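You operate a simulated robot arm through the tools that you are given. There is no shell and no other tool.

The job below is to be done with a simulated robot arm. You get a single attempt, and the scene is never put back.

TASK
On the air header, shut off air to the mixer and sheeter.
Fine: their gauges end at 0 bar, the other four branches end with air, the two supplies never join; use cross valves 4 and 7 and leave the valves you don't need.
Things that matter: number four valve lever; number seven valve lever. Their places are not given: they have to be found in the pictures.

Only the result counts: the job must be done as asked and must still hold three seconds after the hand-in. Knocking over, shifting, dropping, spilling or breaking anything else fails it.

THE ROBOT
A 7-joint arm with a three-finger gripper, fixed in place. Base frame: the origin is on the floor under the middle of its stand, x ahead of it, y to its left, z up. Units: mm, rad, N and s.
It reaches about 1342 mm from its shoulder. Its first joint turns from -2.897 to 2.897 rad. Payload 2.69 kg.
The TCP is the grasp point between the finger pads, 30 mm short of the fingertips. In the tool frame z runs along the fingers and y along their closing line. The gripper opens to 128 mm; its body begins 117 mm behind the TCP.
Orientation is told as [roll, pitch, yaw] about the base's x, y, z axes, in that order, counted from this pose: with the fingers straight down and closing along the base's y, the tool's x points along the base's -x, its y along +y and its z along -z.

THE INTERFACE
- The arm moves only by the tool servo_tool. Its argument "series" is a list of rows, each a list of 7 numbers: the shift along the tool's x, y, z in m, then the turn, a rotation vector about the tool's x, y, z in rad, then the finger opening in m, from 0 to 0.128. In form: [[x, y, z, rx, ry, rz, gripper], ...]. A call has 1 to 20 rows; each row shifts and turns the commanded pose from where the row before left it, along the tool's axes as they then stand. Each row takes 0.2 s and may step no farther than 50 mm and 0.15 rad from the row before; otherwise, or with a gripper value out of range, the whole call is refused. Where a pose cannot be reached the arm comes as near as it can. A force on the tool above 50 N (or 10 N above the force at the start of the call, whichever is more), or a blocked arm, ends the call early, and 0.2 s more pass. Each finger travels about 127 mm/s and halts on what it meets, pressing with about 33 N; the grip force reading is that of the motor and also rises with nothing between the fingers. The clock runs only during rows and for 0.2 s after the last one: add rows that do not move to give the fingers time. It gives the time, the measured TCP pose, the force on the tool (base axes), the opening and the grip force at its end, in the units of the frame above (readings bear some noise), with the torque about the TCP (base axes, N m) and any sound that the robot's microphone picked up, and new pictures: "pictures" is both (left out), scene, wrist or none.
- Cameras (640 x 400 px; columns grow to the right, rows downward): "scene" is fixed at [400.4, -499, 1582.9]; the picture's right is [0.89, -0.46, 0.00], its down [-0.20, -0.38, -0.90] and it looks along [0.41, 0.80, -0.43] (base axes); focal length 338 px, centre (320, 200). "wrist" rides on the gripper at [58, 54, -131] in the tool frame; the picture's right is [-0.68, 0.74, 0.00], its down [-0.62, -0.57, -0.55] and it looks along [-0.40, -0.37, 0.84] (tool axes); focal length 234 px, centre (320, 200).
- raise_lower(by): moves the trunk up (or, below 0, down) by that many mm; the arm rides with it, the base frame stays. It gives what a move gives, with no picture.
- probe_pixels(camera, pixels): there is no depth. For up to 12 entries [column, row, z] of the newest picture of that camera ("zoom" is the newest enlarged one), the place [x, y] in the base frame at which the ray of that pixel passes the height z, good to about 3 mm. The clock stands still meanwhile.
- zoom(camera, box): a new picture of the part [left, top, right, bottom] of that camera's present view, enlarged. The clock stands still meanwhile.
- close_job(): hands the job in; it is judged then, once.

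Open the gripper and draw the arm clear of the work before you hand the job in, unless the task says otherwise.

The tools are called after "Request:" as name(argument=value, ...) on one line, values as JSON. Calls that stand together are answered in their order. servo_tool: Moves the arm, as the interface text tells. Its arguments: {"type":"object","properties":{"series":{"type":"array","items":{"type":"array","items":{"type":"number"}}},"pictures":{"type":"string","enum":["both","scene","wrist","none"]}},"required":["series"]} The other tools are called the same way: raise_lower (by) moves the trunk up or down; probe_pixels (camera, pixels) gives the place at which the rays of pixels pass given heights; zoom (camera, box) takes an enlarged picture of a part of a camera's view; close_job () hands the job in.

At the start:

```text
t: 0.0
position: [496.3, 320.3, 1454.5]
tcp_rot: [0.0, -0.001, 0.001]
wrist_force: [0.2, -0.3, 0.2]
torque: [-0.01, 0.0, 0.04]
finger_gap: 128.0
grip_force: 0.2
trunk travel left (down, up): [-150.0, 200.0]
```

scene: 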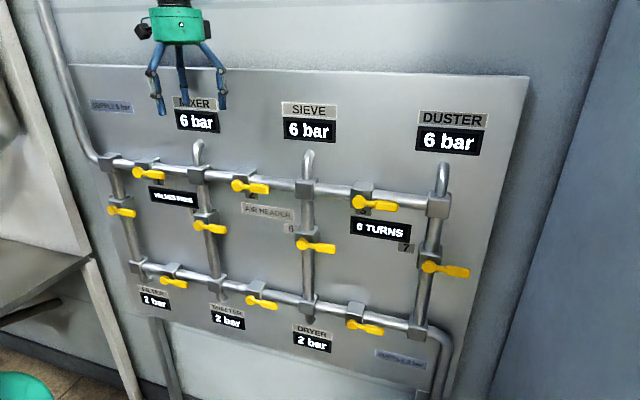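
wrist: 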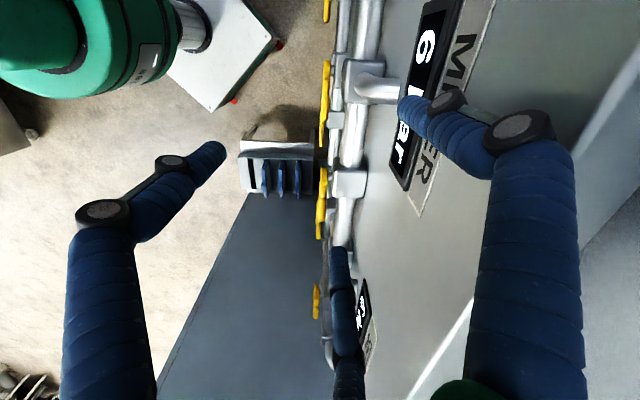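

I start by looking closer at the air header in the scene view to read the labels and valve numbers.

Request:
zoom(camera="scene", box=[80, 80, 280, 205])

Request:
zoom(camera="scene", box=[80, 180, 280, 305])

Request:
zoom(camera="scene", box=[220, 120, 420, 245])

Request:
zoom(camera="scene", box=[280, 170, 500, 308])

Request:
zoom(camera="scene", box=[220, 250, 440, 388])

```text
3.20 times, centred on (180, 142) of scene
```

zoom: 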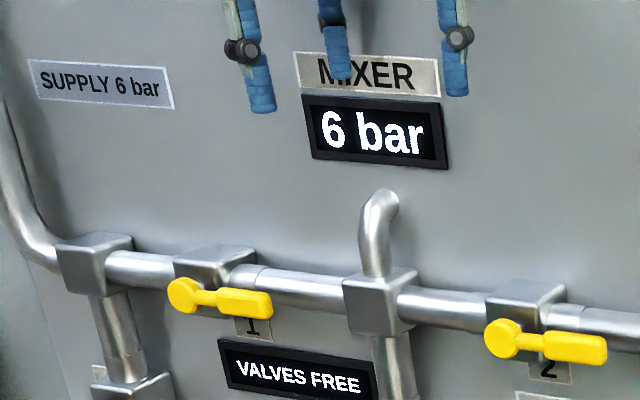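

```text
3.20 times, centred on (180, 242) of scene
```

zoom: 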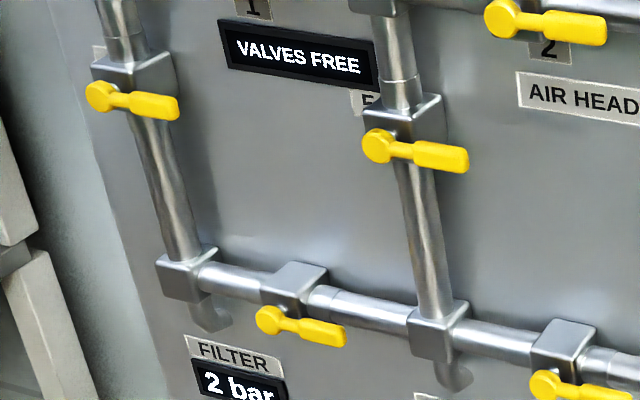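

```text
3.20 times, centred on (320, 182) of scene
```

zoom: 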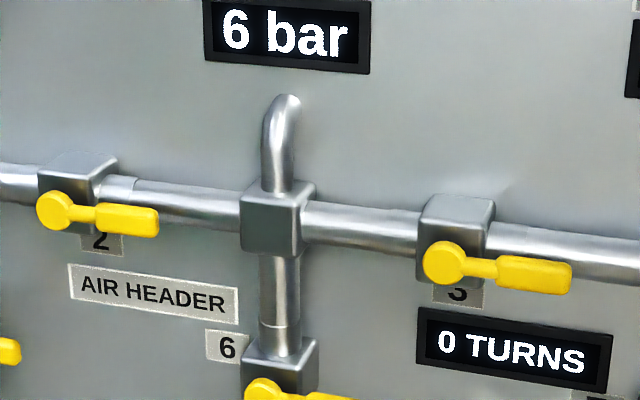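

```text
2.90 times, centred on (390, 239) of scene
```

zoom: 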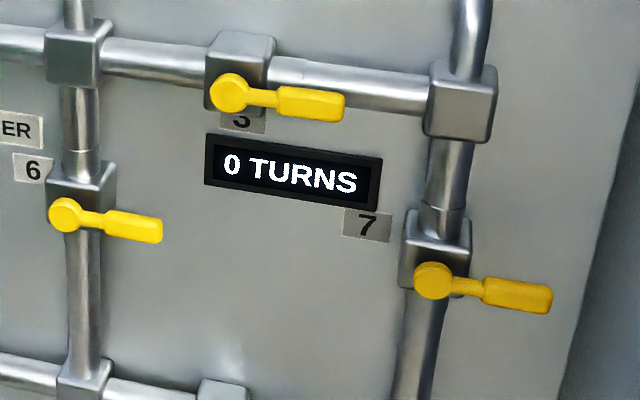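

```text
2.90 times, centred on (330, 319) of scene
```

zoom: 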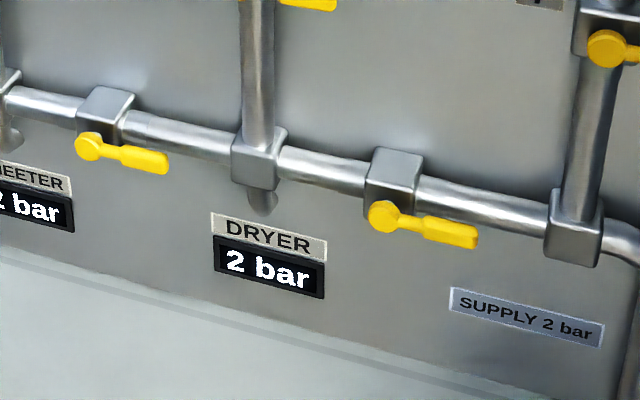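

The scene shows the top rail (valves 1–3), crosses 4–7 and the bottom rail, with all levers lying to the right: rail valves are in line (open) and cross valves are across (closed). I zoom the wrist view around column 340 so I can triangulate the levers' depth.

Request:
zoom(camera="wrist", box=[250, 0, 450, 125])

Request:
zoom(camera="wrist", box=[250, 120, 450, 245])

Request:
probe_pixels(camera="scene", pixels=[[137, 172, 1263], [235, 185, 1263], [358, 202, 1263], [112, 209, 1100], [199, 226, 1100], [302, 245, 1100], [428, 266, 1100], [165, 281, 950], [251, 300, 950], [352, 322, 950], [137, 172, 1200], [428, 266, 1000]])

```text
3.20 times, centred on (350, 62) of wrist
```

zoom: 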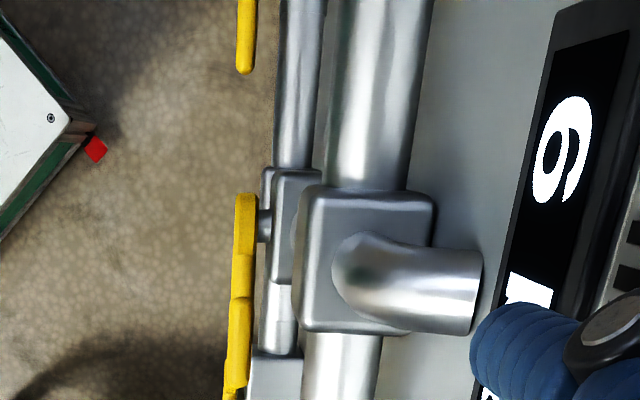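

```text
3.20 times, centred on (350, 182) of wrist
```

zoom: 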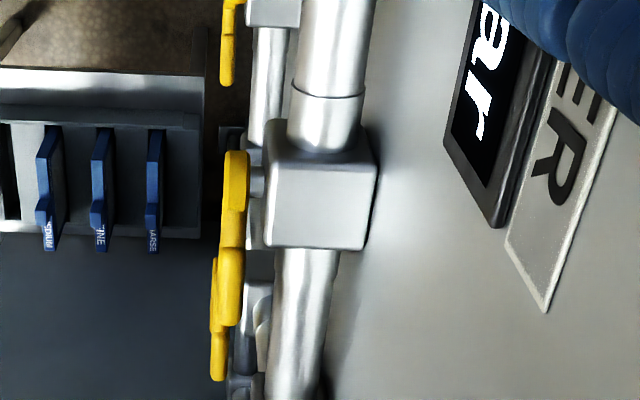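

```text
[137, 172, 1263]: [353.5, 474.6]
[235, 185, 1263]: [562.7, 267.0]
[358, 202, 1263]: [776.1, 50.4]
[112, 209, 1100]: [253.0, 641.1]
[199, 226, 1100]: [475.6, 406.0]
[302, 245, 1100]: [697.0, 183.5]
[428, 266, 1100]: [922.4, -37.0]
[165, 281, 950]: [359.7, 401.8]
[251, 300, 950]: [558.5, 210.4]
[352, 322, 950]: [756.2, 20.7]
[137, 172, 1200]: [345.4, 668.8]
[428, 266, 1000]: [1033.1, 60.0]
```

The levers stand about 35 mm proud of the valve blocks, and the panel faces the robot along roughly (-0.71, -0.70). I back off a little, close the fingers and start turning the tool to face the panel.

Request:
servo_tool(series=[[0.021, -0.021, 0, 0, 0, 0, 0.08], [0.021, -0.021, 0, 0, 0, 0, 0.04], [0, 0, 0, -0.101, -0.101, 0, 0], [0, 0, 0, -0.101, -0.101, 0, 0], [0, 0, 0, -0.101, -0.101, 0, 0], [0, 0, 0, -0.101, -0.101, 0, 0], [0, 0, 0, -0.101, -0.101, 0, 0]], pictures="both")

```text
t: 1.6
position: [454.9, 277.3, 1454.5]
tcp_rot: [0.551, -0.483, -0.139]
wrist_force: [-0.4, 0.6, 0.5]
torque: [-0.04, 0.0, 0.02]
finger_gap: 1.9
grip_force: 31.3
trunk travel left (down, up): [-150.0, 200.0]
```

scene: 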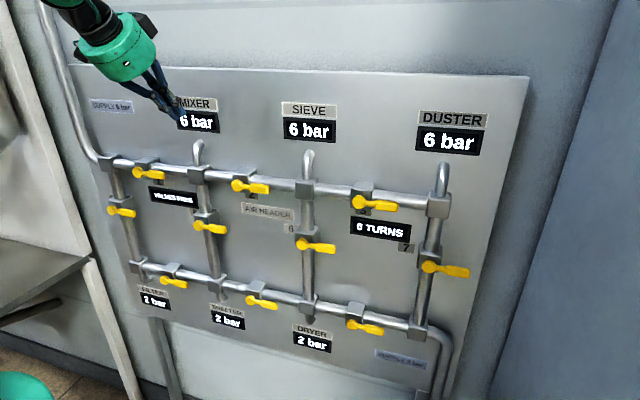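
wrist: 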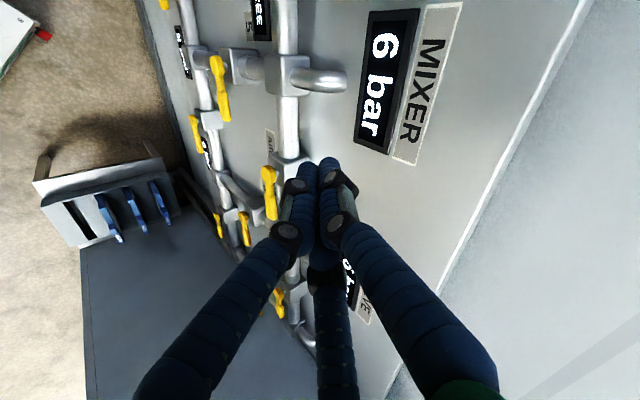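

The tool tracks well, and the view shows the fingers closed and clear of the panel. I carry on with the remaining pitch and then a 45° roll, so the tool axes line up with the panel.

Request:
servo_tool(series=[[0, 0, 0, -0.101, -0.101, 0, 0], [0, 0, 0, -0.101, -0.101, 0, 0], [0, 0, 0, -0.101, -0.101, 0, 0], [0, 0, 0, -0.101, -0.101, 0, 0], [0, 0, 0, -0.101, -0.101, 0, 0], [0, 0, 0, -0.1007, -0.1007, 0, 0], [0, 0, 0, 0, 0, 0.1309, 0], [0, 0, 0, 0, 0, 0.1309, 0], [0, 0, 0, 0, 0, 0.1309, 0], [0, 0, 0, 0, 0, 0.1309, 0], [0, 0, 0, 0, 0, 0.1309, 0], [0, 0, 0, 0, 0, 0.1309, 0]], pictures="both")

```text
t: 4.2
position: [453.3, 278.1, 1454.8]
tcp_rot: [1.569, 0.002, -0.785]
wrist_force: [0.9, 0.0, 0.1]
torque: [0.02, 0.02, 0.0]
finger_gap: 1.9
grip_force: 31.4
trunk travel left (down, up): [-150.0, 200.0]
```

scene: 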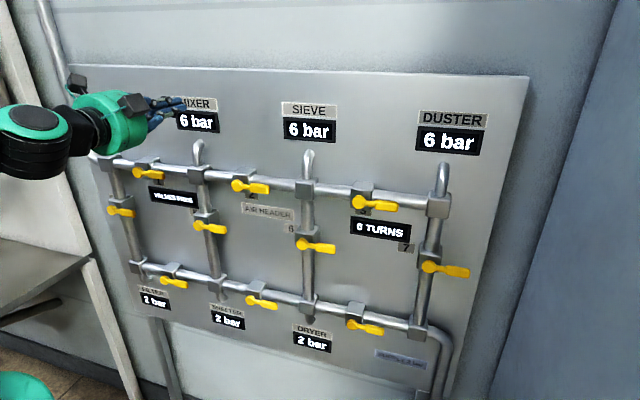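
wrist: 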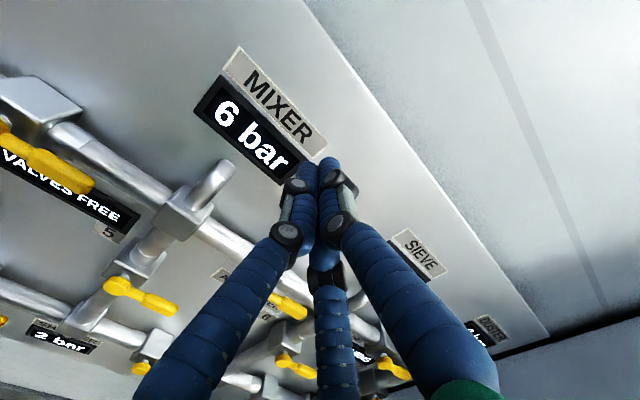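

The tool now faces the panel squarely (yaw -0.785). I zoom on the lever of valve 5 and the mixer junction in both views to triangulate precise positions.

Request:
zoom(camera="wrist", box=[60, 140, 260, 265])

Request:
zoom(camera="wrist", box=[40, 230, 240, 355])

Request:
zoom(camera="scene", box=[160, 160, 260, 222])

Request:
zoom(camera="scene", box=[160, 200, 260, 262])

```text
3.20 times, centred on (160, 202) of wrist
```

zoom: 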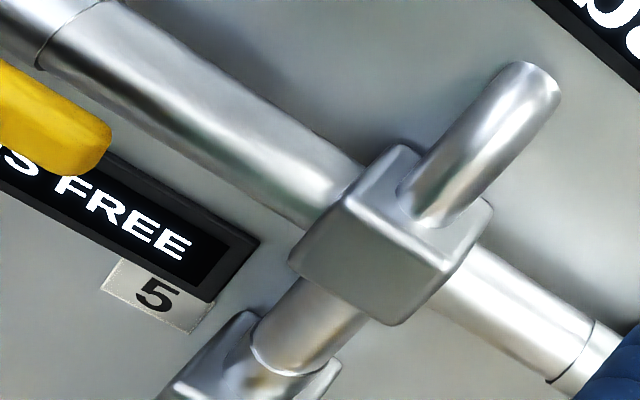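

```text
3.20 times, centred on (140, 292) of wrist
```

zoom: 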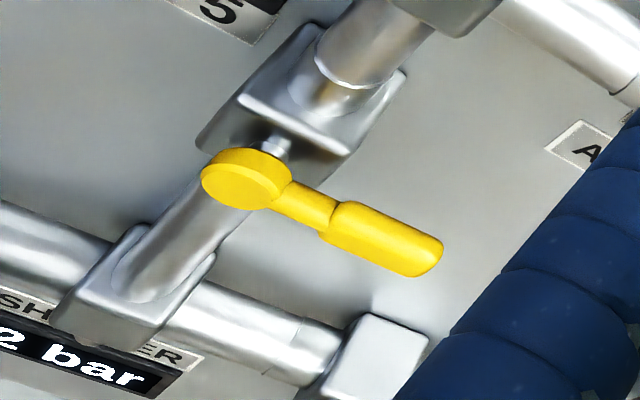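

```text
6.40 times, centred on (210, 191) of scene
```

zoom: 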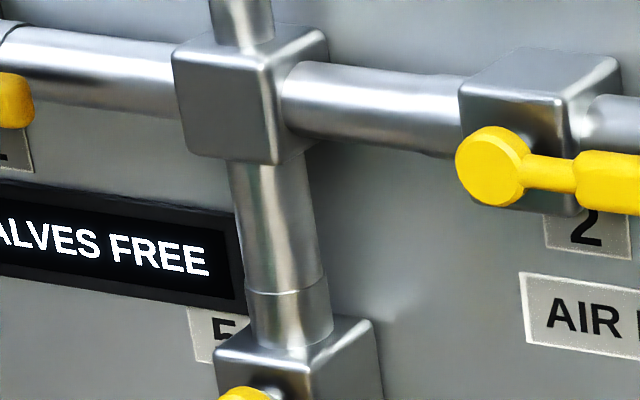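

```text
6.40 times, centred on (210, 231) of scene
```

zoom: 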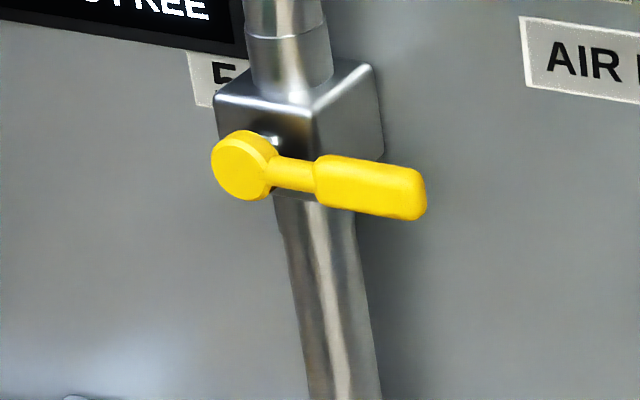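

I probe the rays of valve 5's hub and handle end from both cameras at two heights each, plus the hubs of the other levers.

Request:
probe_pixels(camera="wrist", pixels=[[115.6, 288.2, 1080], [115.6, 288.2, 1130], [115.6, 288.2, 1180], [173, 312, 1100], [173, 312, 1130]])

Request:
probe_pixels(camera="scene", pixels=[[197.5, 226, 1080], [197.5, 226, 1130], [197.5, 226, 1180], [225.5, 230, 1100], [225.5, 230, 1130]])

```text
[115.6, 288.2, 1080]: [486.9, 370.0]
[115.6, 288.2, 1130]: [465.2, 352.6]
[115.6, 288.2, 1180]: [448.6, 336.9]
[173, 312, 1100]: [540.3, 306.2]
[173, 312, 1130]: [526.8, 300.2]
```

```text
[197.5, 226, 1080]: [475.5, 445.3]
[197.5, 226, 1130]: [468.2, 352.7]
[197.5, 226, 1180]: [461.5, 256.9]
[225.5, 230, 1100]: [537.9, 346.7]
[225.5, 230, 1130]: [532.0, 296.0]
```

The two rays agree: valve 5's hub front sits at about (467, 353, 1130), so the lever plane is at about n=580 mm along the panel normal. By the same plane, valve 1's hub is at about r=-80, z=1265. I move left and down to hover in front of and above valve 1's handle, still 30 mm clear of it.

Request:
servo_tool(series=[[0.0298, -0.0236, 0, 0, 0, 0, 0], [0.0298, -0.0236, 0, 0, 0, 0, 0], [0.0298, -0.0236, 0, 0, 0, 0, 0], [0.0298, -0.0236, 0, 0, 0, 0, 0], [0.0298, -0.0236, 0, 0, 0, 0, 0], [0, 0, 0, 0, 0, 0, 0]], pictures="both")

```text
t: 5.6
position: [389.1, 335.8, 1342.7]
tcp_rot: [1.569, 0.0, -0.767]
wrist_force: [-0.8, -0.4, 0.3]
torque: [0.01, -0.02, 0.0]
finger_gap: 2.1
grip_force: 31.0
out of reach, approached as far as the arm can: row 3, 4, 5
trunk travel left (down, up): [-150.0, 200.0]
```

scene: 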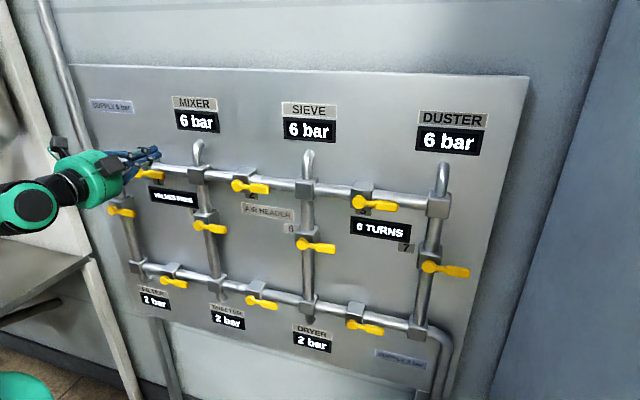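
wrist: 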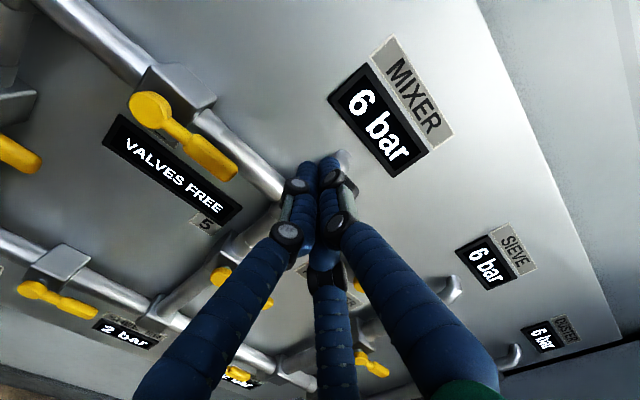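

Rows 3–5 hit a reach limit: the TCP stopped at r≈38 instead of -25. The roll I chose may be pressing a wrist joint limit, so I roll the tool back 45° and watch the readings.

Request:
servo_tool(series=[[0, 0, 0, 0, 0, -0.1309, 0], [0, 0, 0, 0, 0, -0.1309, 0], [0, 0, 0, 0, 0, -0.1309, 0], [0, 0, 0, 0, 0, -0.1309, 0], [0, 0, 0, 0, 0, -0.1309, 0], [0, 0, 0, 0, 0, -0.1309, 0], [0, 0, 0, 0, 0, 0, 0]], pictures="scene")

```text
t: 7.2
position: [392.9, 331.0, 1342.5]
tcp_rot: [1.571, -0.787, -0.782]
wrist_force: [-0.3, -0.2, -0.4]
torque: [0.0, -0.02, -0.02]
finger_gap: 2.3
grip_force: 31.3
out of reach, approached as far as the arm can: row 1
trunk travel left (down, up): [-150.0, 200.0]
```

scene: 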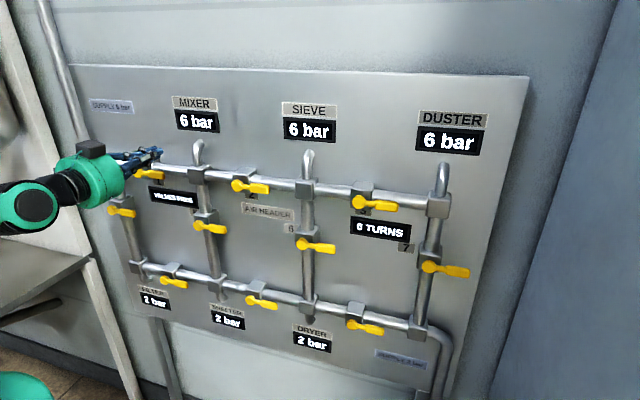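

Rolling back freed the arm, since only the first row was limited. I roll another 45° to the neutral wrist orientation (tool x down, y left) for the most room toward the left.

Request:
servo_tool(series=[[0, 0, 0, 0, 0, -0.1309, 0], [0, 0, 0, 0, 0, -0.1309, 0], [0, 0, 0, 0, 0, -0.1309, 0], [0, 0, 0, 0, 0, -0.1309, 0], [0, 0, 0, 0, 0, -0.1309, 0], [0, 0, 0, 0, 0, -0.1309, 0], [0, 0, 0, 0, 0, 0, 0]], pictures="both")

```text
t: 8.8
position: [393.5, 330.7, 1343.9]
tcp_rot: [-1.533, -1.568, 2.322]
wrist_force: [0.1, -0.2, 0.5]
torque: [0.0, 0.01, 0.0]
finger_gap: 1.9
grip_force: 31.2
trunk travel left (down, up): [-150.0, 200.0]
```

scene: 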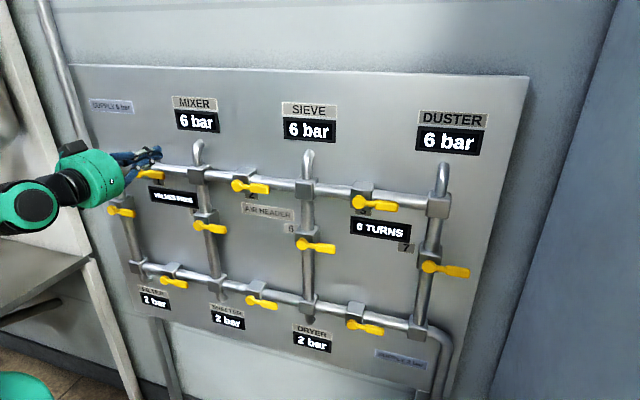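
wrist: 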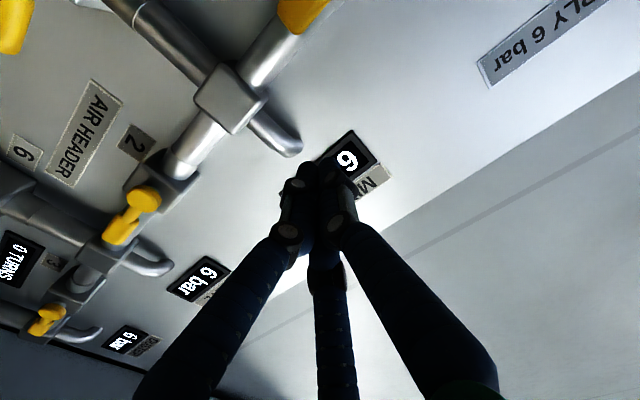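

The tool is now at neutral roll, with x down and y left. I move 70 mm left (tool +y) and slightly down toward the start point above valve 1's handle, and check reach.

Request:
servo_tool(series=[[0.004, 0.0233, 0, 0, 0, 0, 0], [0.004, 0.0233, 0, 0, 0, 0, 0], [0.004, 0.0233, 0, 0, 0, 0, 0], [0, 0, 0, 0, 0, 0, 0]], pictures="both")

```text
t: 9.8
position: [389.5, 330.1, 1344.3]
tcp_rot: [-0.089, -1.571, 0.884]
wrist_force: [0.3, 0.2, -0.2]
torque: [0.0, 0.0, 0.01]
finger_gap: 2.3
grip_force: 31.2
out of reach, approached as far as the arm can: row 1, 2, 3
trunk travel left (down, up): [-150.0, 200.0]
```

scene: 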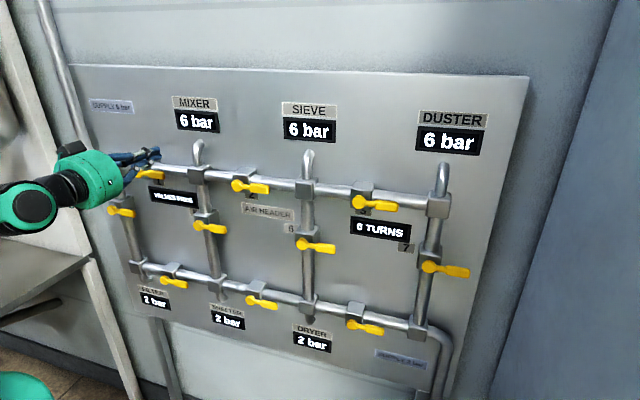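
wrist: 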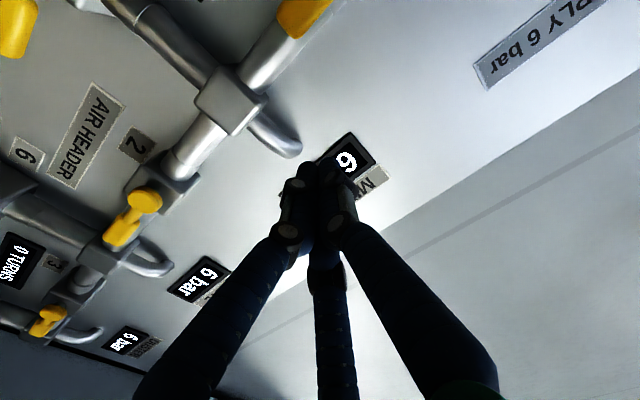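

It is still limited, so the arm is probably too folded toward its base here. At z=1344 I am well above the lever (top at about 1277), so I go forward 60 mm first, with the tips at n≈599 in front of the blocks at about 620, and then left.

Request:
servo_tool(series=[[0, 0, 0.02, 0, 0, 0, 0], [0, 0, 0.02, 0, 0, 0, 0], [0, 0, 0.018, 0, 0, 0, 0], [0, 0.02, 0, 0, 0, 0, 0], [0, 0.02, 0, 0, 0, 0, 0], [0, 0, 0, 0, 0, 0, 0]], pictures="scene")

```text
t: 11.2
position: [435.7, 368.4, 1343.7]
tcp_rot: [-0.091, -1.571, 0.882]
wrist_force: [-1.0, 0.0, 0.5]
torque: [-0.02, 0.0, 0.0]
finger_gap: 2.0
grip_force: 31.4
out of reach, approached as far as the arm can: row 2, 4, 5
trunk travel left (down, up): [-150.0, 200.0]
```

scene: 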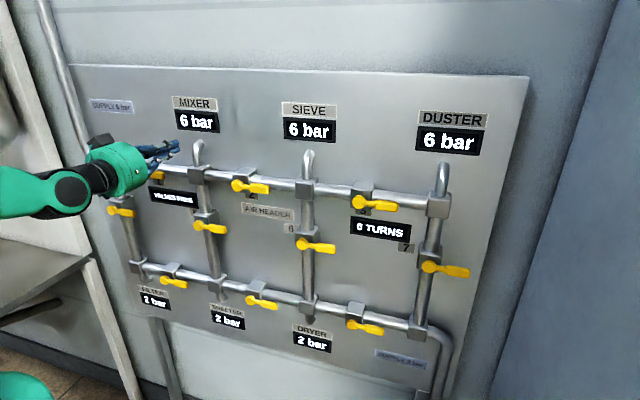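

The left motion (rows 4–5) is still refused at r≈48, while forward worked. I back off 30 mm, go up 80 mm relative to the shoulder and try left there, to learn whether the trunk height is what limits me.

Request:
servo_tool(series=[[0, 0, -0.03, 0, 0, 0, 0], [-0.04, 0, 0, 0, 0, 0, 0], [-0.04, 0, 0, 0, 0, 0, 0], [0, 0.03, 0, 0, 0, 0, 0], [0, 0.03, 0, 0, 0, 0, 0], [0, 0, 0, 0, 0, 0, 0]], pictures="none")

```text
t: 12.6
position: [404.5, 357.1, 1424.7]
tcp_rot: [-0.169, -1.57, 0.963]
wrist_force: [0.4, -0.3, -0.5]
torque: [0.01, 0.02, 0.02]
finger_gap: 2.6
grip_force: 31.6
out of reach, approached as far as the arm can: row 4, 5
trunk travel left (down, up): [-150.0, 200.0]
```

The arm got only to r≈33. The wrist seems to hit a joint limit when the tool lies in the arm's own plane and must tilt up. I rotate the tool heading about 25° to the left (about the vertical), which should free it, and then try moving left again.

Request:
servo_tool(series=[[0, 0, 0, -0.145, 0, 0, 0], [0, 0, 0, -0.145, 0, 0, 0], [0, 0, 0, -0.145, 0, 0, 0], [0, 0, 0, 0, 0, 0, 0]], pictures="none")

```text
t: 13.6
position: [405.1, 356.6, 1423.8]
tcp_rot: [1.067, -1.567, 0.155]
wrist_force: [1.5, 1.2, 0.4]
torque: [0.07, -0.01, 0.04]
finger_gap: 2.1
grip_force: 31.1
trunk travel left (down, up): [-150.0, 200.0]
```

The heading of 70° is reached. Now I move 53 mm to the panel's left at this height and look.

Request:
servo_tool(series=[[0, 0.0242, 0.0113, 0, 0, 0, 0], [0, 0.0242, 0.0113, 0, 0, 0, 0], [0, 0, 0, 0, 0, 0, 0]], pictures="both")

```text
t: 14.4
position: [366.2, 394.7, 1425.2]
tcp_rot: [-2.804, -1.571, -2.255]
wrist_force: [-0.5, 0.0, -0.7]
torque: [-0.04, -0.01, -0.01]
finger_gap: 1.9
grip_force: 31.2
trunk travel left (down, up): [-150.0, 200.0]
```

scene: 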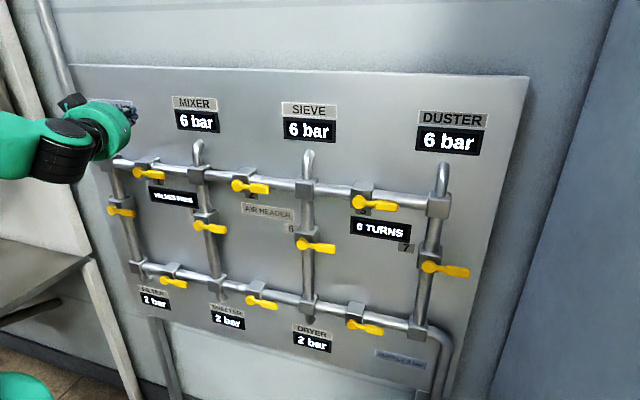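
wrist: 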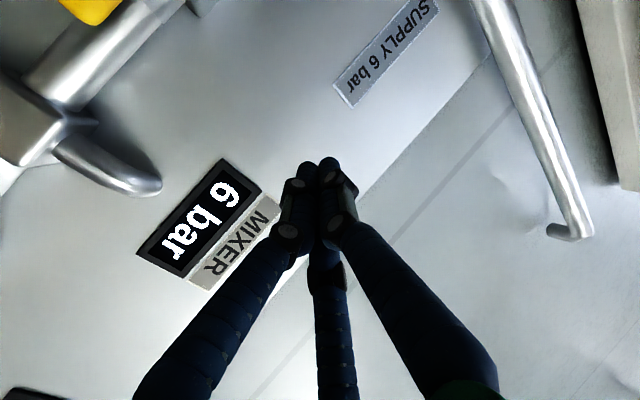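

At heading 70° the left motion works; the TCP is now at r≈-20, n≈538, z=1425. I descend 100 mm to hover just above and in front of valve 1's handle, then look.

Request:
servo_tool(series=[[0.034, 0, 0, 0, 0, 0, 0], [0.033, 0, 0, 0, 0, 0, 0], [0.033, 0, 0, 0, 0, 0, 0], [0, 0, 0, 0, 0, 0, 0]], pictures="both")

```text
t: 15.4
position: [366.1, 395.1, 1323.9]
tcp_rot: [-2.319, -1.57, -2.742]
wrist_force: [-0.5, 0.3, -0.7]
torque: [-0.01, 0.02, 0.01]
finger_gap: 2.2
grip_force: 30.9
trunk travel left (down, up): [-150.0, 200.0]
```

scene: 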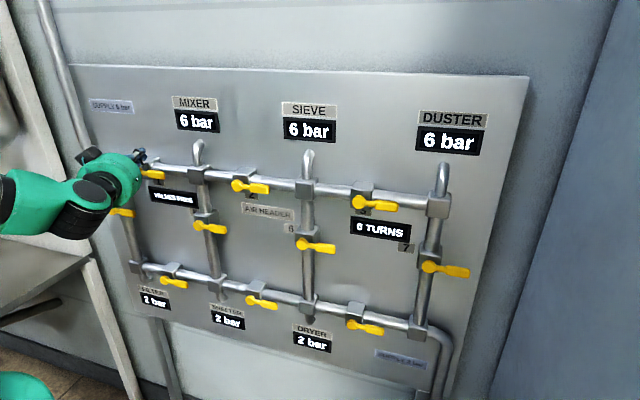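
wrist: 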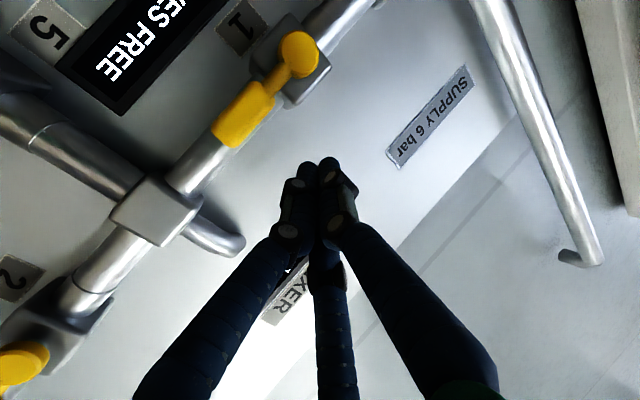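

The pose is reached, and the wrist view shows lever 1 with its hub near (298, 53) and handle end near (225, 130). I probe these to refine the lever position.

Request:
probe_pixels(camera="wrist", pixels=[[298, 53, 1265], [298, 53, 1255], [298, 53, 1275], [225, 132, 1265], [240, 115, 1265], [22, 365, 1265]])

Request:
zoom(camera="wrist", box=[190, 0, 390, 125])

```text
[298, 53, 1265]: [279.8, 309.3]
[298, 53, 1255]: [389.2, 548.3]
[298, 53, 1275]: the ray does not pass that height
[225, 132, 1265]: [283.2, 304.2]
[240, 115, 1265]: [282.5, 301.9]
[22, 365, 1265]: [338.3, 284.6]
```

```text
3.20 times, centred on (290, 62) of wrist
```

zoom: 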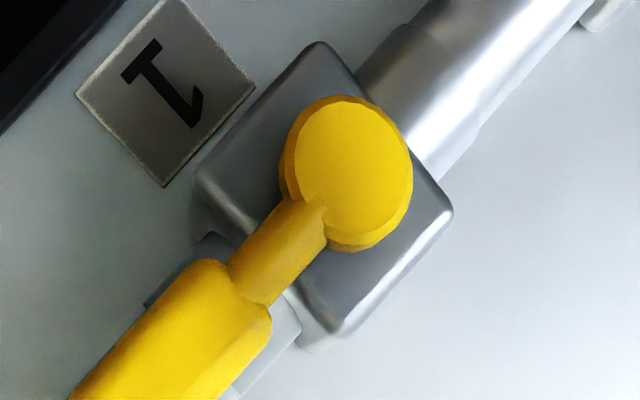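

The hub of lever 1 resolves to about r=-82, z≈1260. I go forward 35 mm so the tips reach behind the handle plane, then lower slowly onto the handle and watch the force to learn which way it turns.

Request:
servo_tool(series=[[0, -0.0074, 0.0159, 0, 0, 0, 0], [0, -0.0074, 0.0158, 0, 0, 0, 0], [0.01, 0, 0, 0, 0, 0, 0], [0.01, 0, 0, 0, 0, 0, 0], [0.008, 0, 0, 0, 0, 0, 0], [0.008, 0, 0, 0, 0, 0, 0], [0, 0, 0, 0, 0, 0, 0]], pictures="both")

```text
t: 17.0
position: [391.2, 419.2, 1288.1]
tcp_rot: [-2.446, -1.571, -2.614]
wrist_force: [0.9, -0.1, -0.1]
torque: [0.04, 0.02, -0.02]
finger_gap: 2.3
grip_force: 31.7
trunk travel left (down, up): [-150.0, 200.0]
```

scene: 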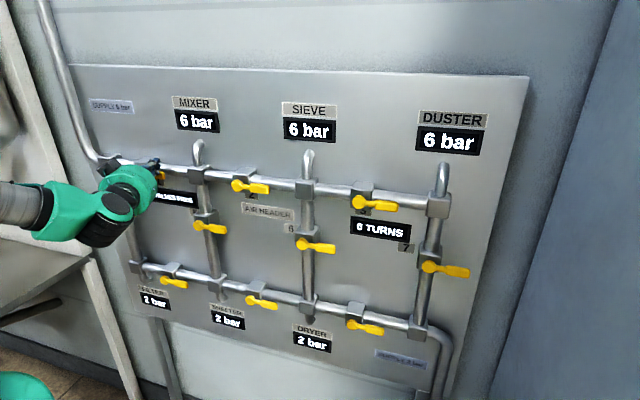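
wrist: 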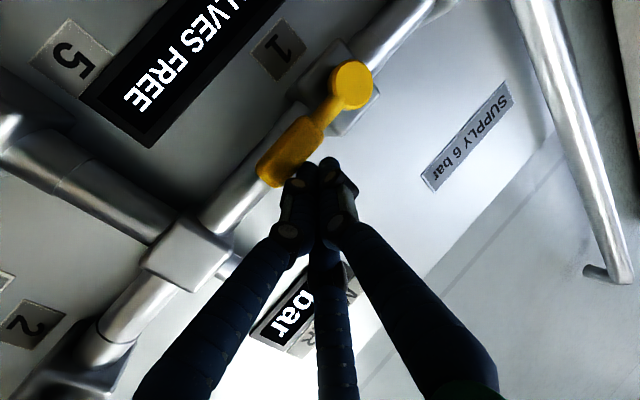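

The cluster is right above the handle with no contact force yet. I continue down about 30 mm in small steps and check whether the lever follows.

Request:
servo_tool(series=[[0.007, 0, 0, 0, 0, 0, 0], [0.007, 0, 0, 0, 0, 0, 0], [0.007, 0, 0, 0, 0, 0, 0], [0.007, 0, 0, 0, 0, 0, 0]], pictures="both")

```text
t: 17.7
position: [392.3, 419.8, 1286.4]
tcp_rot: [-2.729, -1.55, -2.333]
wrist_force: [2.9, 1.5, 8.2]
torque: [0.09, -0.11, 0.02]
finger_gap: 2.3
grip_force: 31.3
trunk travel left (down, up): [-150.0, 200.0]
stopped in row 3: the force on the tool passed its limit at 58 N (the readings are from after the stop); the commanded pose is now the measured one
```

scene: 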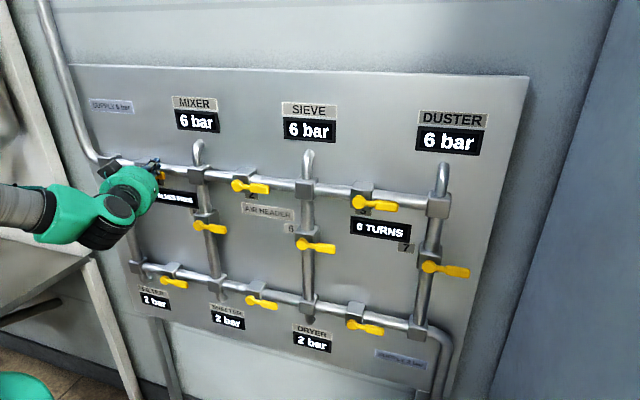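
wrist: 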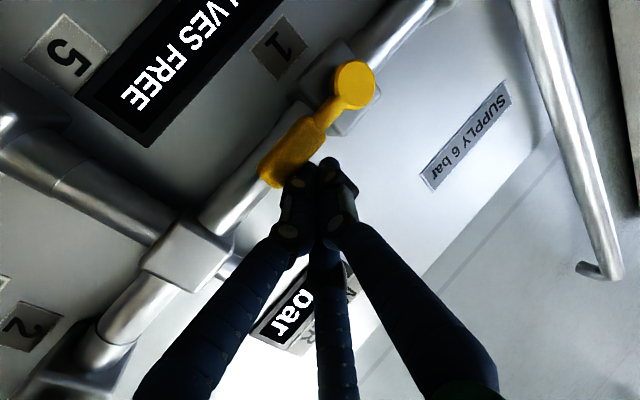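

The lever is blocked downward (58 N at z≈1286, with the lever unmoved), so it must turn upward. I lift off, retract, drop below the handle and come forward again underneath it.

Request:
servo_tool(series=[[-0.008, 0, 0, 0, -0.02, 0, 0], [0, 0.0085, -0.0182, 0, 0, 0, 0], [0, 0.0085, -0.0182, 0, 0, 0, 0], [0.037, 0, 0, 0, 0, 0, 0], [0.037, 0, 0, 0, 0, 0, 0], [0, 0, 0, 0, 0, 0, 0]], pictures="both")

```text
t: 19.1
position: [364.5, 393.2, 1218.3]
tcp_rot: [-2.951, -1.531, -2.11]
wrist_force: [0.4, 0.1, -0.2]
torque: [0.03, 0.04, 0.06]
finger_gap: 2.2
grip_force: 30.8
trunk travel left (down, up): [-150.0, 200.0]
```

scene: 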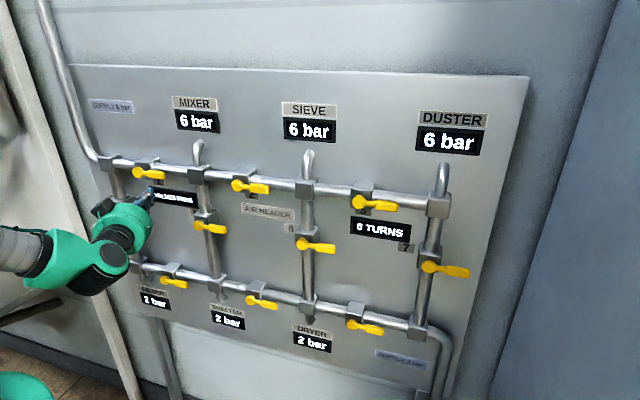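
wrist: 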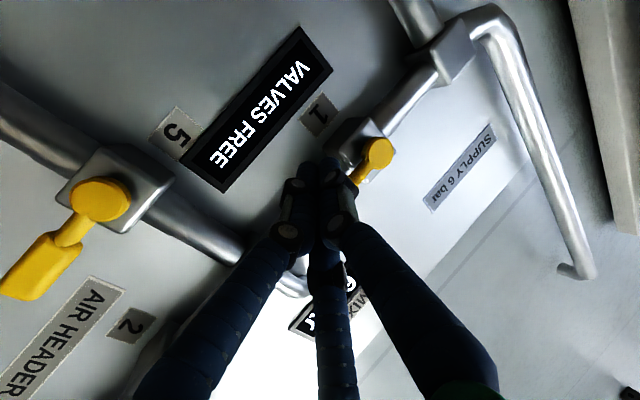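

I'm below and in front of lever 1 (TCP r≈-20, z=1218) with a 0.04 rad upward tilt, which I correct. I go forward 38 mm and push up slowly along the lever's arc to about 30°, watching the force.

Request:
servo_tool(series=[[0, -0.008, 0.0172, 0, 0.02, 0, 0], [0, -0.008, 0.0172, 0, 0.02, 0, 0], [-0.009, 0, 0, 0, 0, 0, 0], [-0.009, 0, 0, 0, 0, 0, 0], [-0.0075, -0.0023, -0.0011, 0, 0, 0, 0], [-0.0075, -0.0023, -0.0011, 0, 0, 0, 0], [-0.0079, -0.0004, -0.0002, 0, 0, 0, 0], [-0.0079, -0.0004, -0.0002, 0, 0, 0, 0]], pictures="both")

```text
t: 20.9
position: [397.5, 414.9, 1269.6]
tcp_rot: [-1.32, -1.564, 2.54]
wrist_force: [0.0, 0.2, -0.2]
torque: [-0.01, 0.01, 0.0]
finger_gap: 2.0
grip_force: 31.0
trunk travel left (down, up): [-150.0, 200.0]
```

scene: 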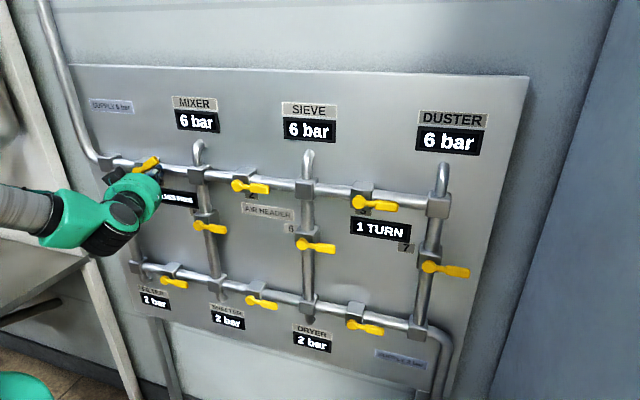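
wrist: 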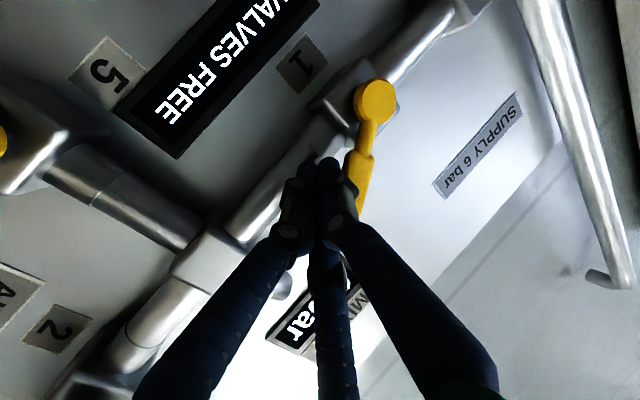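

Lever 1 swings up freely and the counter now shows "1 TURN". I continue the arc up and to the left, bringing the lever toward vertical.

Request:
servo_tool(series=[[-0.0057, 0.0021, 0.001, 0, 0, 0, 0], [-0.0057, 0.0021, 0.001, 0, 0, 0, 0], [-0.007, 0.0034, 0.0016, 0, 0, 0, 0], [-0.007, 0.0034, 0.0016, 0, 0, 0, 0], [-0.006, 0.0048, 0.0022, 0, 0, 0, 0], [-0.006, 0.0048, 0.0022, 0, 0, 0, 0], [-0.003, 0.0036, 0.0017, 0, 0, 0, 0], [-0.003, 0.0036, 0.0017, 0, 0, 0, 0]], pictures="both")

```text
t: 22.7
position: [374.8, 438.0, 1311.8]
tcp_rot: [-1.236, -1.562, 2.457]
wrist_force: [0.7, 0.5, -0.3]
torque: [-0.01, -0.02, 0.0]
finger_gap: 2.2
grip_force: 31.6
trunk travel left (down, up): [-150.0, 200.0]
```

scene: 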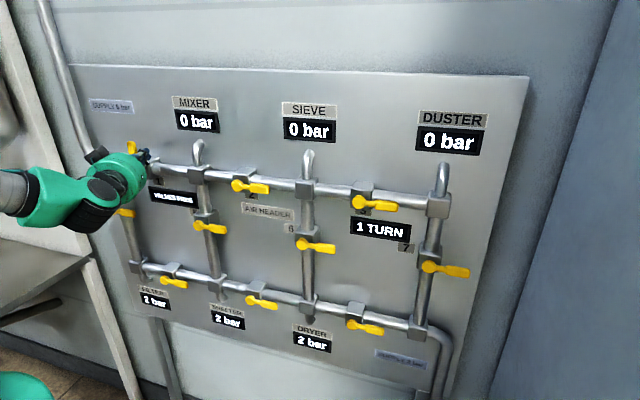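
wrist: 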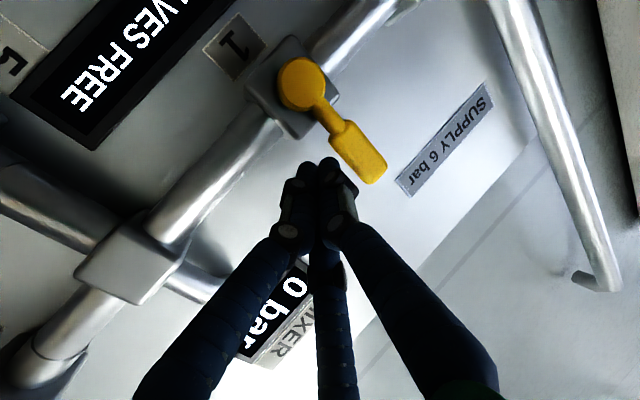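

Valve 1 is closed: lever upright, and MIXER, SIEVE and DUSTER all read 0 bar as expected at this stage. Now I withdraw along the tool axis, shift right, and turn the heading back to face the panel squarely for valve 2.

Request:
servo_tool(series=[[0, -0.005, -0.02, 0, 0, 0, 0], [0, 0, -0.04, 0, 0, 0, 0], [0, -0.0363, -0.0169, 0, 0, 0, 0], [0, -0.0363, -0.0169, 0, 0, 0, 0], [0, -0.0363, -0.0169, 0, 0, 0, 0], [0, 0, 0, 0.145, 0, 0, 0], [0, 0, 0, 0.145, 0, 0, 0], [0, 0, 0, 0.146, 0, 0, 0], [0, 0, 0, 0, 0, 0, 0]], pictures="both")

```text
t: 24.7
position: [442.1, 294.5, 1313.5]
tcp_rot: [-1.544, -1.564, 2.328]
wrist_force: [0.0, 0.0, 1.1]
torque: [0.0, 0.03, 0.05]
finger_gap: 2.0
grip_force: 31.6
trunk travel left (down, up): [-150.0, 200.0]
```

scene: 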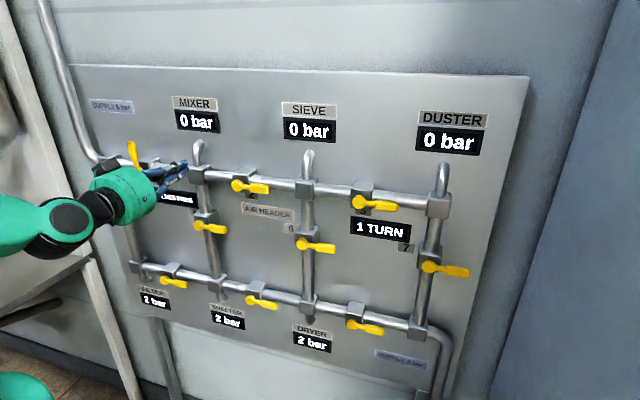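
wrist: 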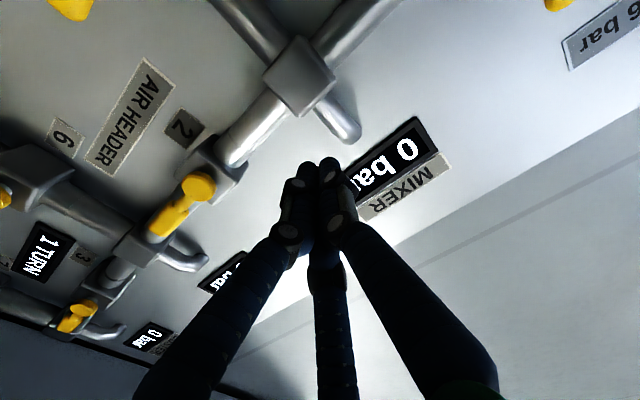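

Valve 1's lever is upright at scene (133, 152). In the wrist view, valve 2's hub is near (198, 187); I zoom and probe to refine it.

Request:
zoom(camera="wrist", box=[100, 130, 260, 230])

Request:
probe_pixels(camera="wrist", pixels=[[198, 187, 1257], [198, 187, 1260], [198, 187, 1264], [198, 187, 1268], [198, 187, 1272], [155, 230, 1260], [155, 230, 1264], [155, 230, 1268]])

```text
4.00 times, centred on (180, 180) of wrist
```

zoom: 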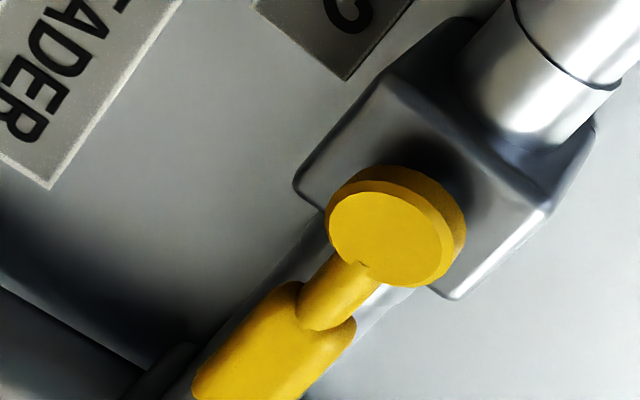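

```text
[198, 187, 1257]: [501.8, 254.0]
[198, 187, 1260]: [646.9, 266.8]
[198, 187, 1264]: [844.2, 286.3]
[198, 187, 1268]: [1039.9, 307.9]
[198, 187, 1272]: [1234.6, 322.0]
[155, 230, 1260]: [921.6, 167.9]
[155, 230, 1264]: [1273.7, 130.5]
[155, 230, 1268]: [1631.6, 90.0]
```

Valve 2's hub refines to r≈213, z≈1259. I move right and down to sit below its handle, then go forward to put the tips behind the handle plane.

Request:
servo_tool(series=[[0.0194, -0.0327, 0, 0, 0, 0, 0], [0.0194, -0.0327, 0, 0, 0, 0, 0], [0.0194, -0.0327, 0, 0, 0, 0, 0], [0.0194, -0.0327, 0, 0, 0, 0, 0], [0.0194, -0.0327, 0, 0, 0, 0, 0], [0, 0, 0.027, 0, 0, 0, 0], [0, 0, 0.026, 0, 0, 0, 0], [0, 0, 0, 0, 0, 0, 0]], pictures="both")

```text
t: 26.5
position: [594.2, 214.4, 1215.5]
tcp_rot: [-1.563, -1.562, 2.348]
wrist_force: [-0.3, -0.6, -0.7]
torque: [-0.02, 0.04, 0.0]
finger_gap: 2.0
grip_force: 31.7
trunk travel left (down, up): [-150.0, 200.0]
```

scene: 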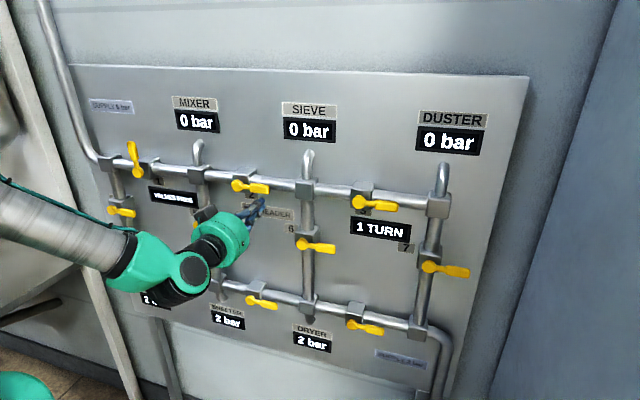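
wrist: 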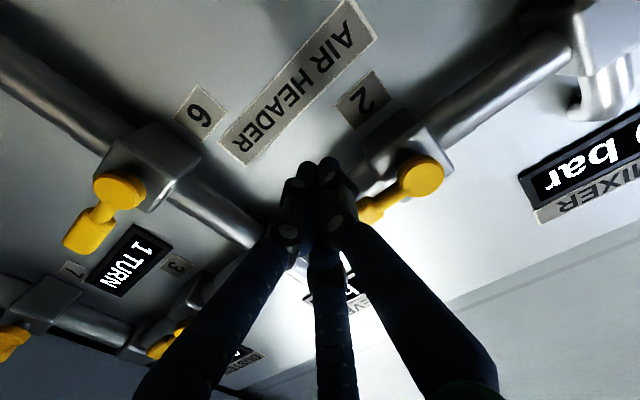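

Cluster is positioned below the handle at r≈269, z=1215. I now push lever 2 up through its full arc in small steps.

Request:
servo_tool(series=[[-0.009, 0, 0, 0, 0, 0, 0], [-0.009, 0, 0, 0, 0, 0, 0], [-0.0073, -0.002, 0, 0, 0, 0, 0], [-0.0073, -0.002, 0, 0, 0, 0, 0], [-0.0079, -0.0004, 0, 0, 0, 0, 0], [-0.0079, -0.0004, 0, 0, 0, 0, 0], [-0.0078, 0.0017, 0, 0, 0, 0, 0], [-0.0078, 0.0017, 0, 0, 0, 0, 0], [-0.007, 0.0036, 0, 0, 0, 0, 0], [-0.007, 0.0036, 0, 0, 0, 0, 0], [-0.0059, 0.0053, 0, 0, 0, 0, 0], [-0.0059, 0.0053, 0, 0, 0, 0, 0], [-0.0036, 0.0051, 0, 0, 0, 0, 0], [-0.0036, 0.0051, 0, 0, 0, 0, 0]], pictures="both")

```text
t: 29.5
position: [579.6, 233.6, 1312.3]
tcp_rot: [-1.327, -1.564, 2.111]
wrist_force: [16.1, -12.8, -3.1]
torque: [-0.1, 0.05, -0.16]
finger_gap: 1.8
grip_force: 31.3
trunk travel left (down, up): [-150.0, 200.0]
```

scene: 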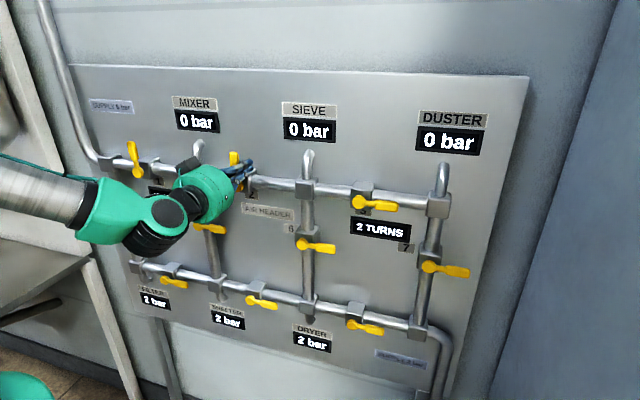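
wrist: 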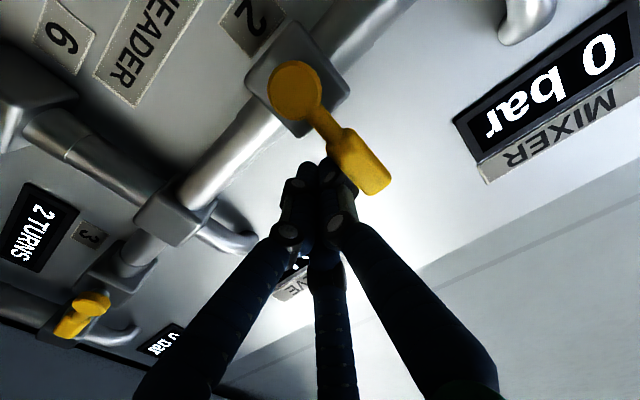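

Valve 2 is closed: the lever stands upright, the counter reads "2 TURNS", and I feel ~20 N at its stop. With the mixer isolated, opening valve 7 is safe; I back off and travel in front of the header toward valve 7, staying 30 mm clear of the levers.

Request:
servo_tool(series=[[0, -0.006, 0, 0, 0, 0, 0], [0, 0, -0.03, 0, 0, 0, 0], [0, 0, -0.025, 0, 0, 0, 0], [0.0225, -0.036, 0, 0, 0, 0, 0], [0.0225, -0.036, 0, 0, 0, 0, 0], [0.0225, -0.036, 0, 0, 0, 0, 0], [0.0225, -0.036, 0, 0, 0, 0, 0], [0.0225, -0.036, 0, 0, 0, 0, 0], [0.0225, -0.036, 0, 0, 0, 0, 0], [0.0225, -0.036, 0, 0, 0, 0, 0], [0.0225, -0.036, 0, 0, 0, 0, 0], [0.0225, -0.036, 0, 0, 0, 0, 0], [0.0225, -0.036, 0, 0, 0, 0, 0], [0, 0, 0, 0, 0, 0, 0]], pictures="both")

```text
t: 32.5
position: [797.4, -63.8, 1091.1]
tcp_rot: [-1.541, -1.564, 2.328]
wrist_force: [0.6, -0.4, -0.4]
torque: [0.04, -0.06, 0.07]
finger_gap: 2.1
grip_force: 31.0
trunk travel left (down, up): [-150.0, 200.0]
```

scene: 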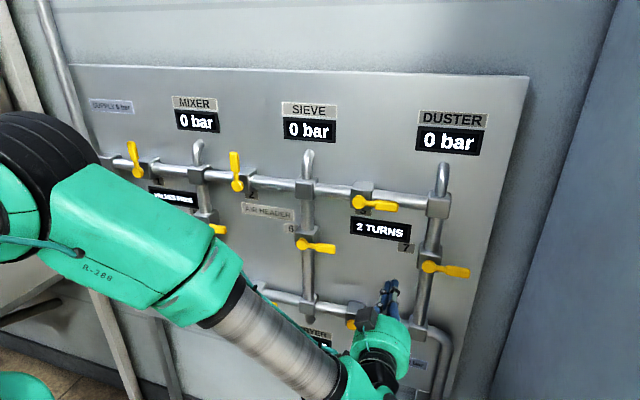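
wrist: 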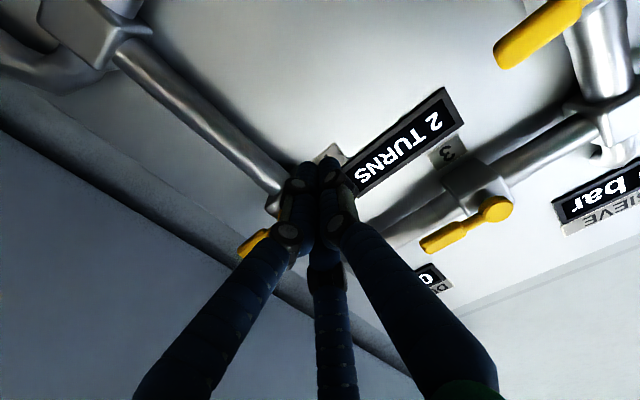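

Valve 7's hub is hidden behind the fingers in the wrist view, so I zoom on it in the scene view and probe it.

Request:
zoom(camera="scene", box=[390, 230, 490, 292])

Request:
probe_pixels(camera="scene", pixels=[[428.5, 266.8, 1120], [428.5, 266.8, 1130], [428.5, 266.8, 1140], [465, 271.5, 1130], [197.5, 226, 1130], [301.5, 244.5, 1130]])

```text
6.40 times, centred on (440, 261) of scene
```

zoom: 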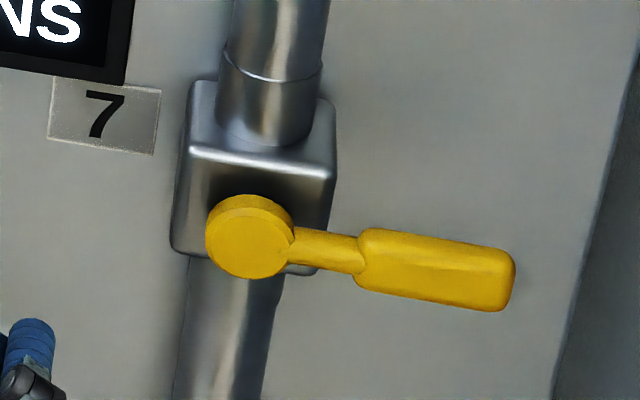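

```text
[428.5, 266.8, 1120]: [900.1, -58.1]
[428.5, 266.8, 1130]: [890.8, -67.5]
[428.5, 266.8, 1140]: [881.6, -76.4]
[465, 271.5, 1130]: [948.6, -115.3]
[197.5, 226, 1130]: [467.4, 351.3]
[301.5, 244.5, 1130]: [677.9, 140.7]
```

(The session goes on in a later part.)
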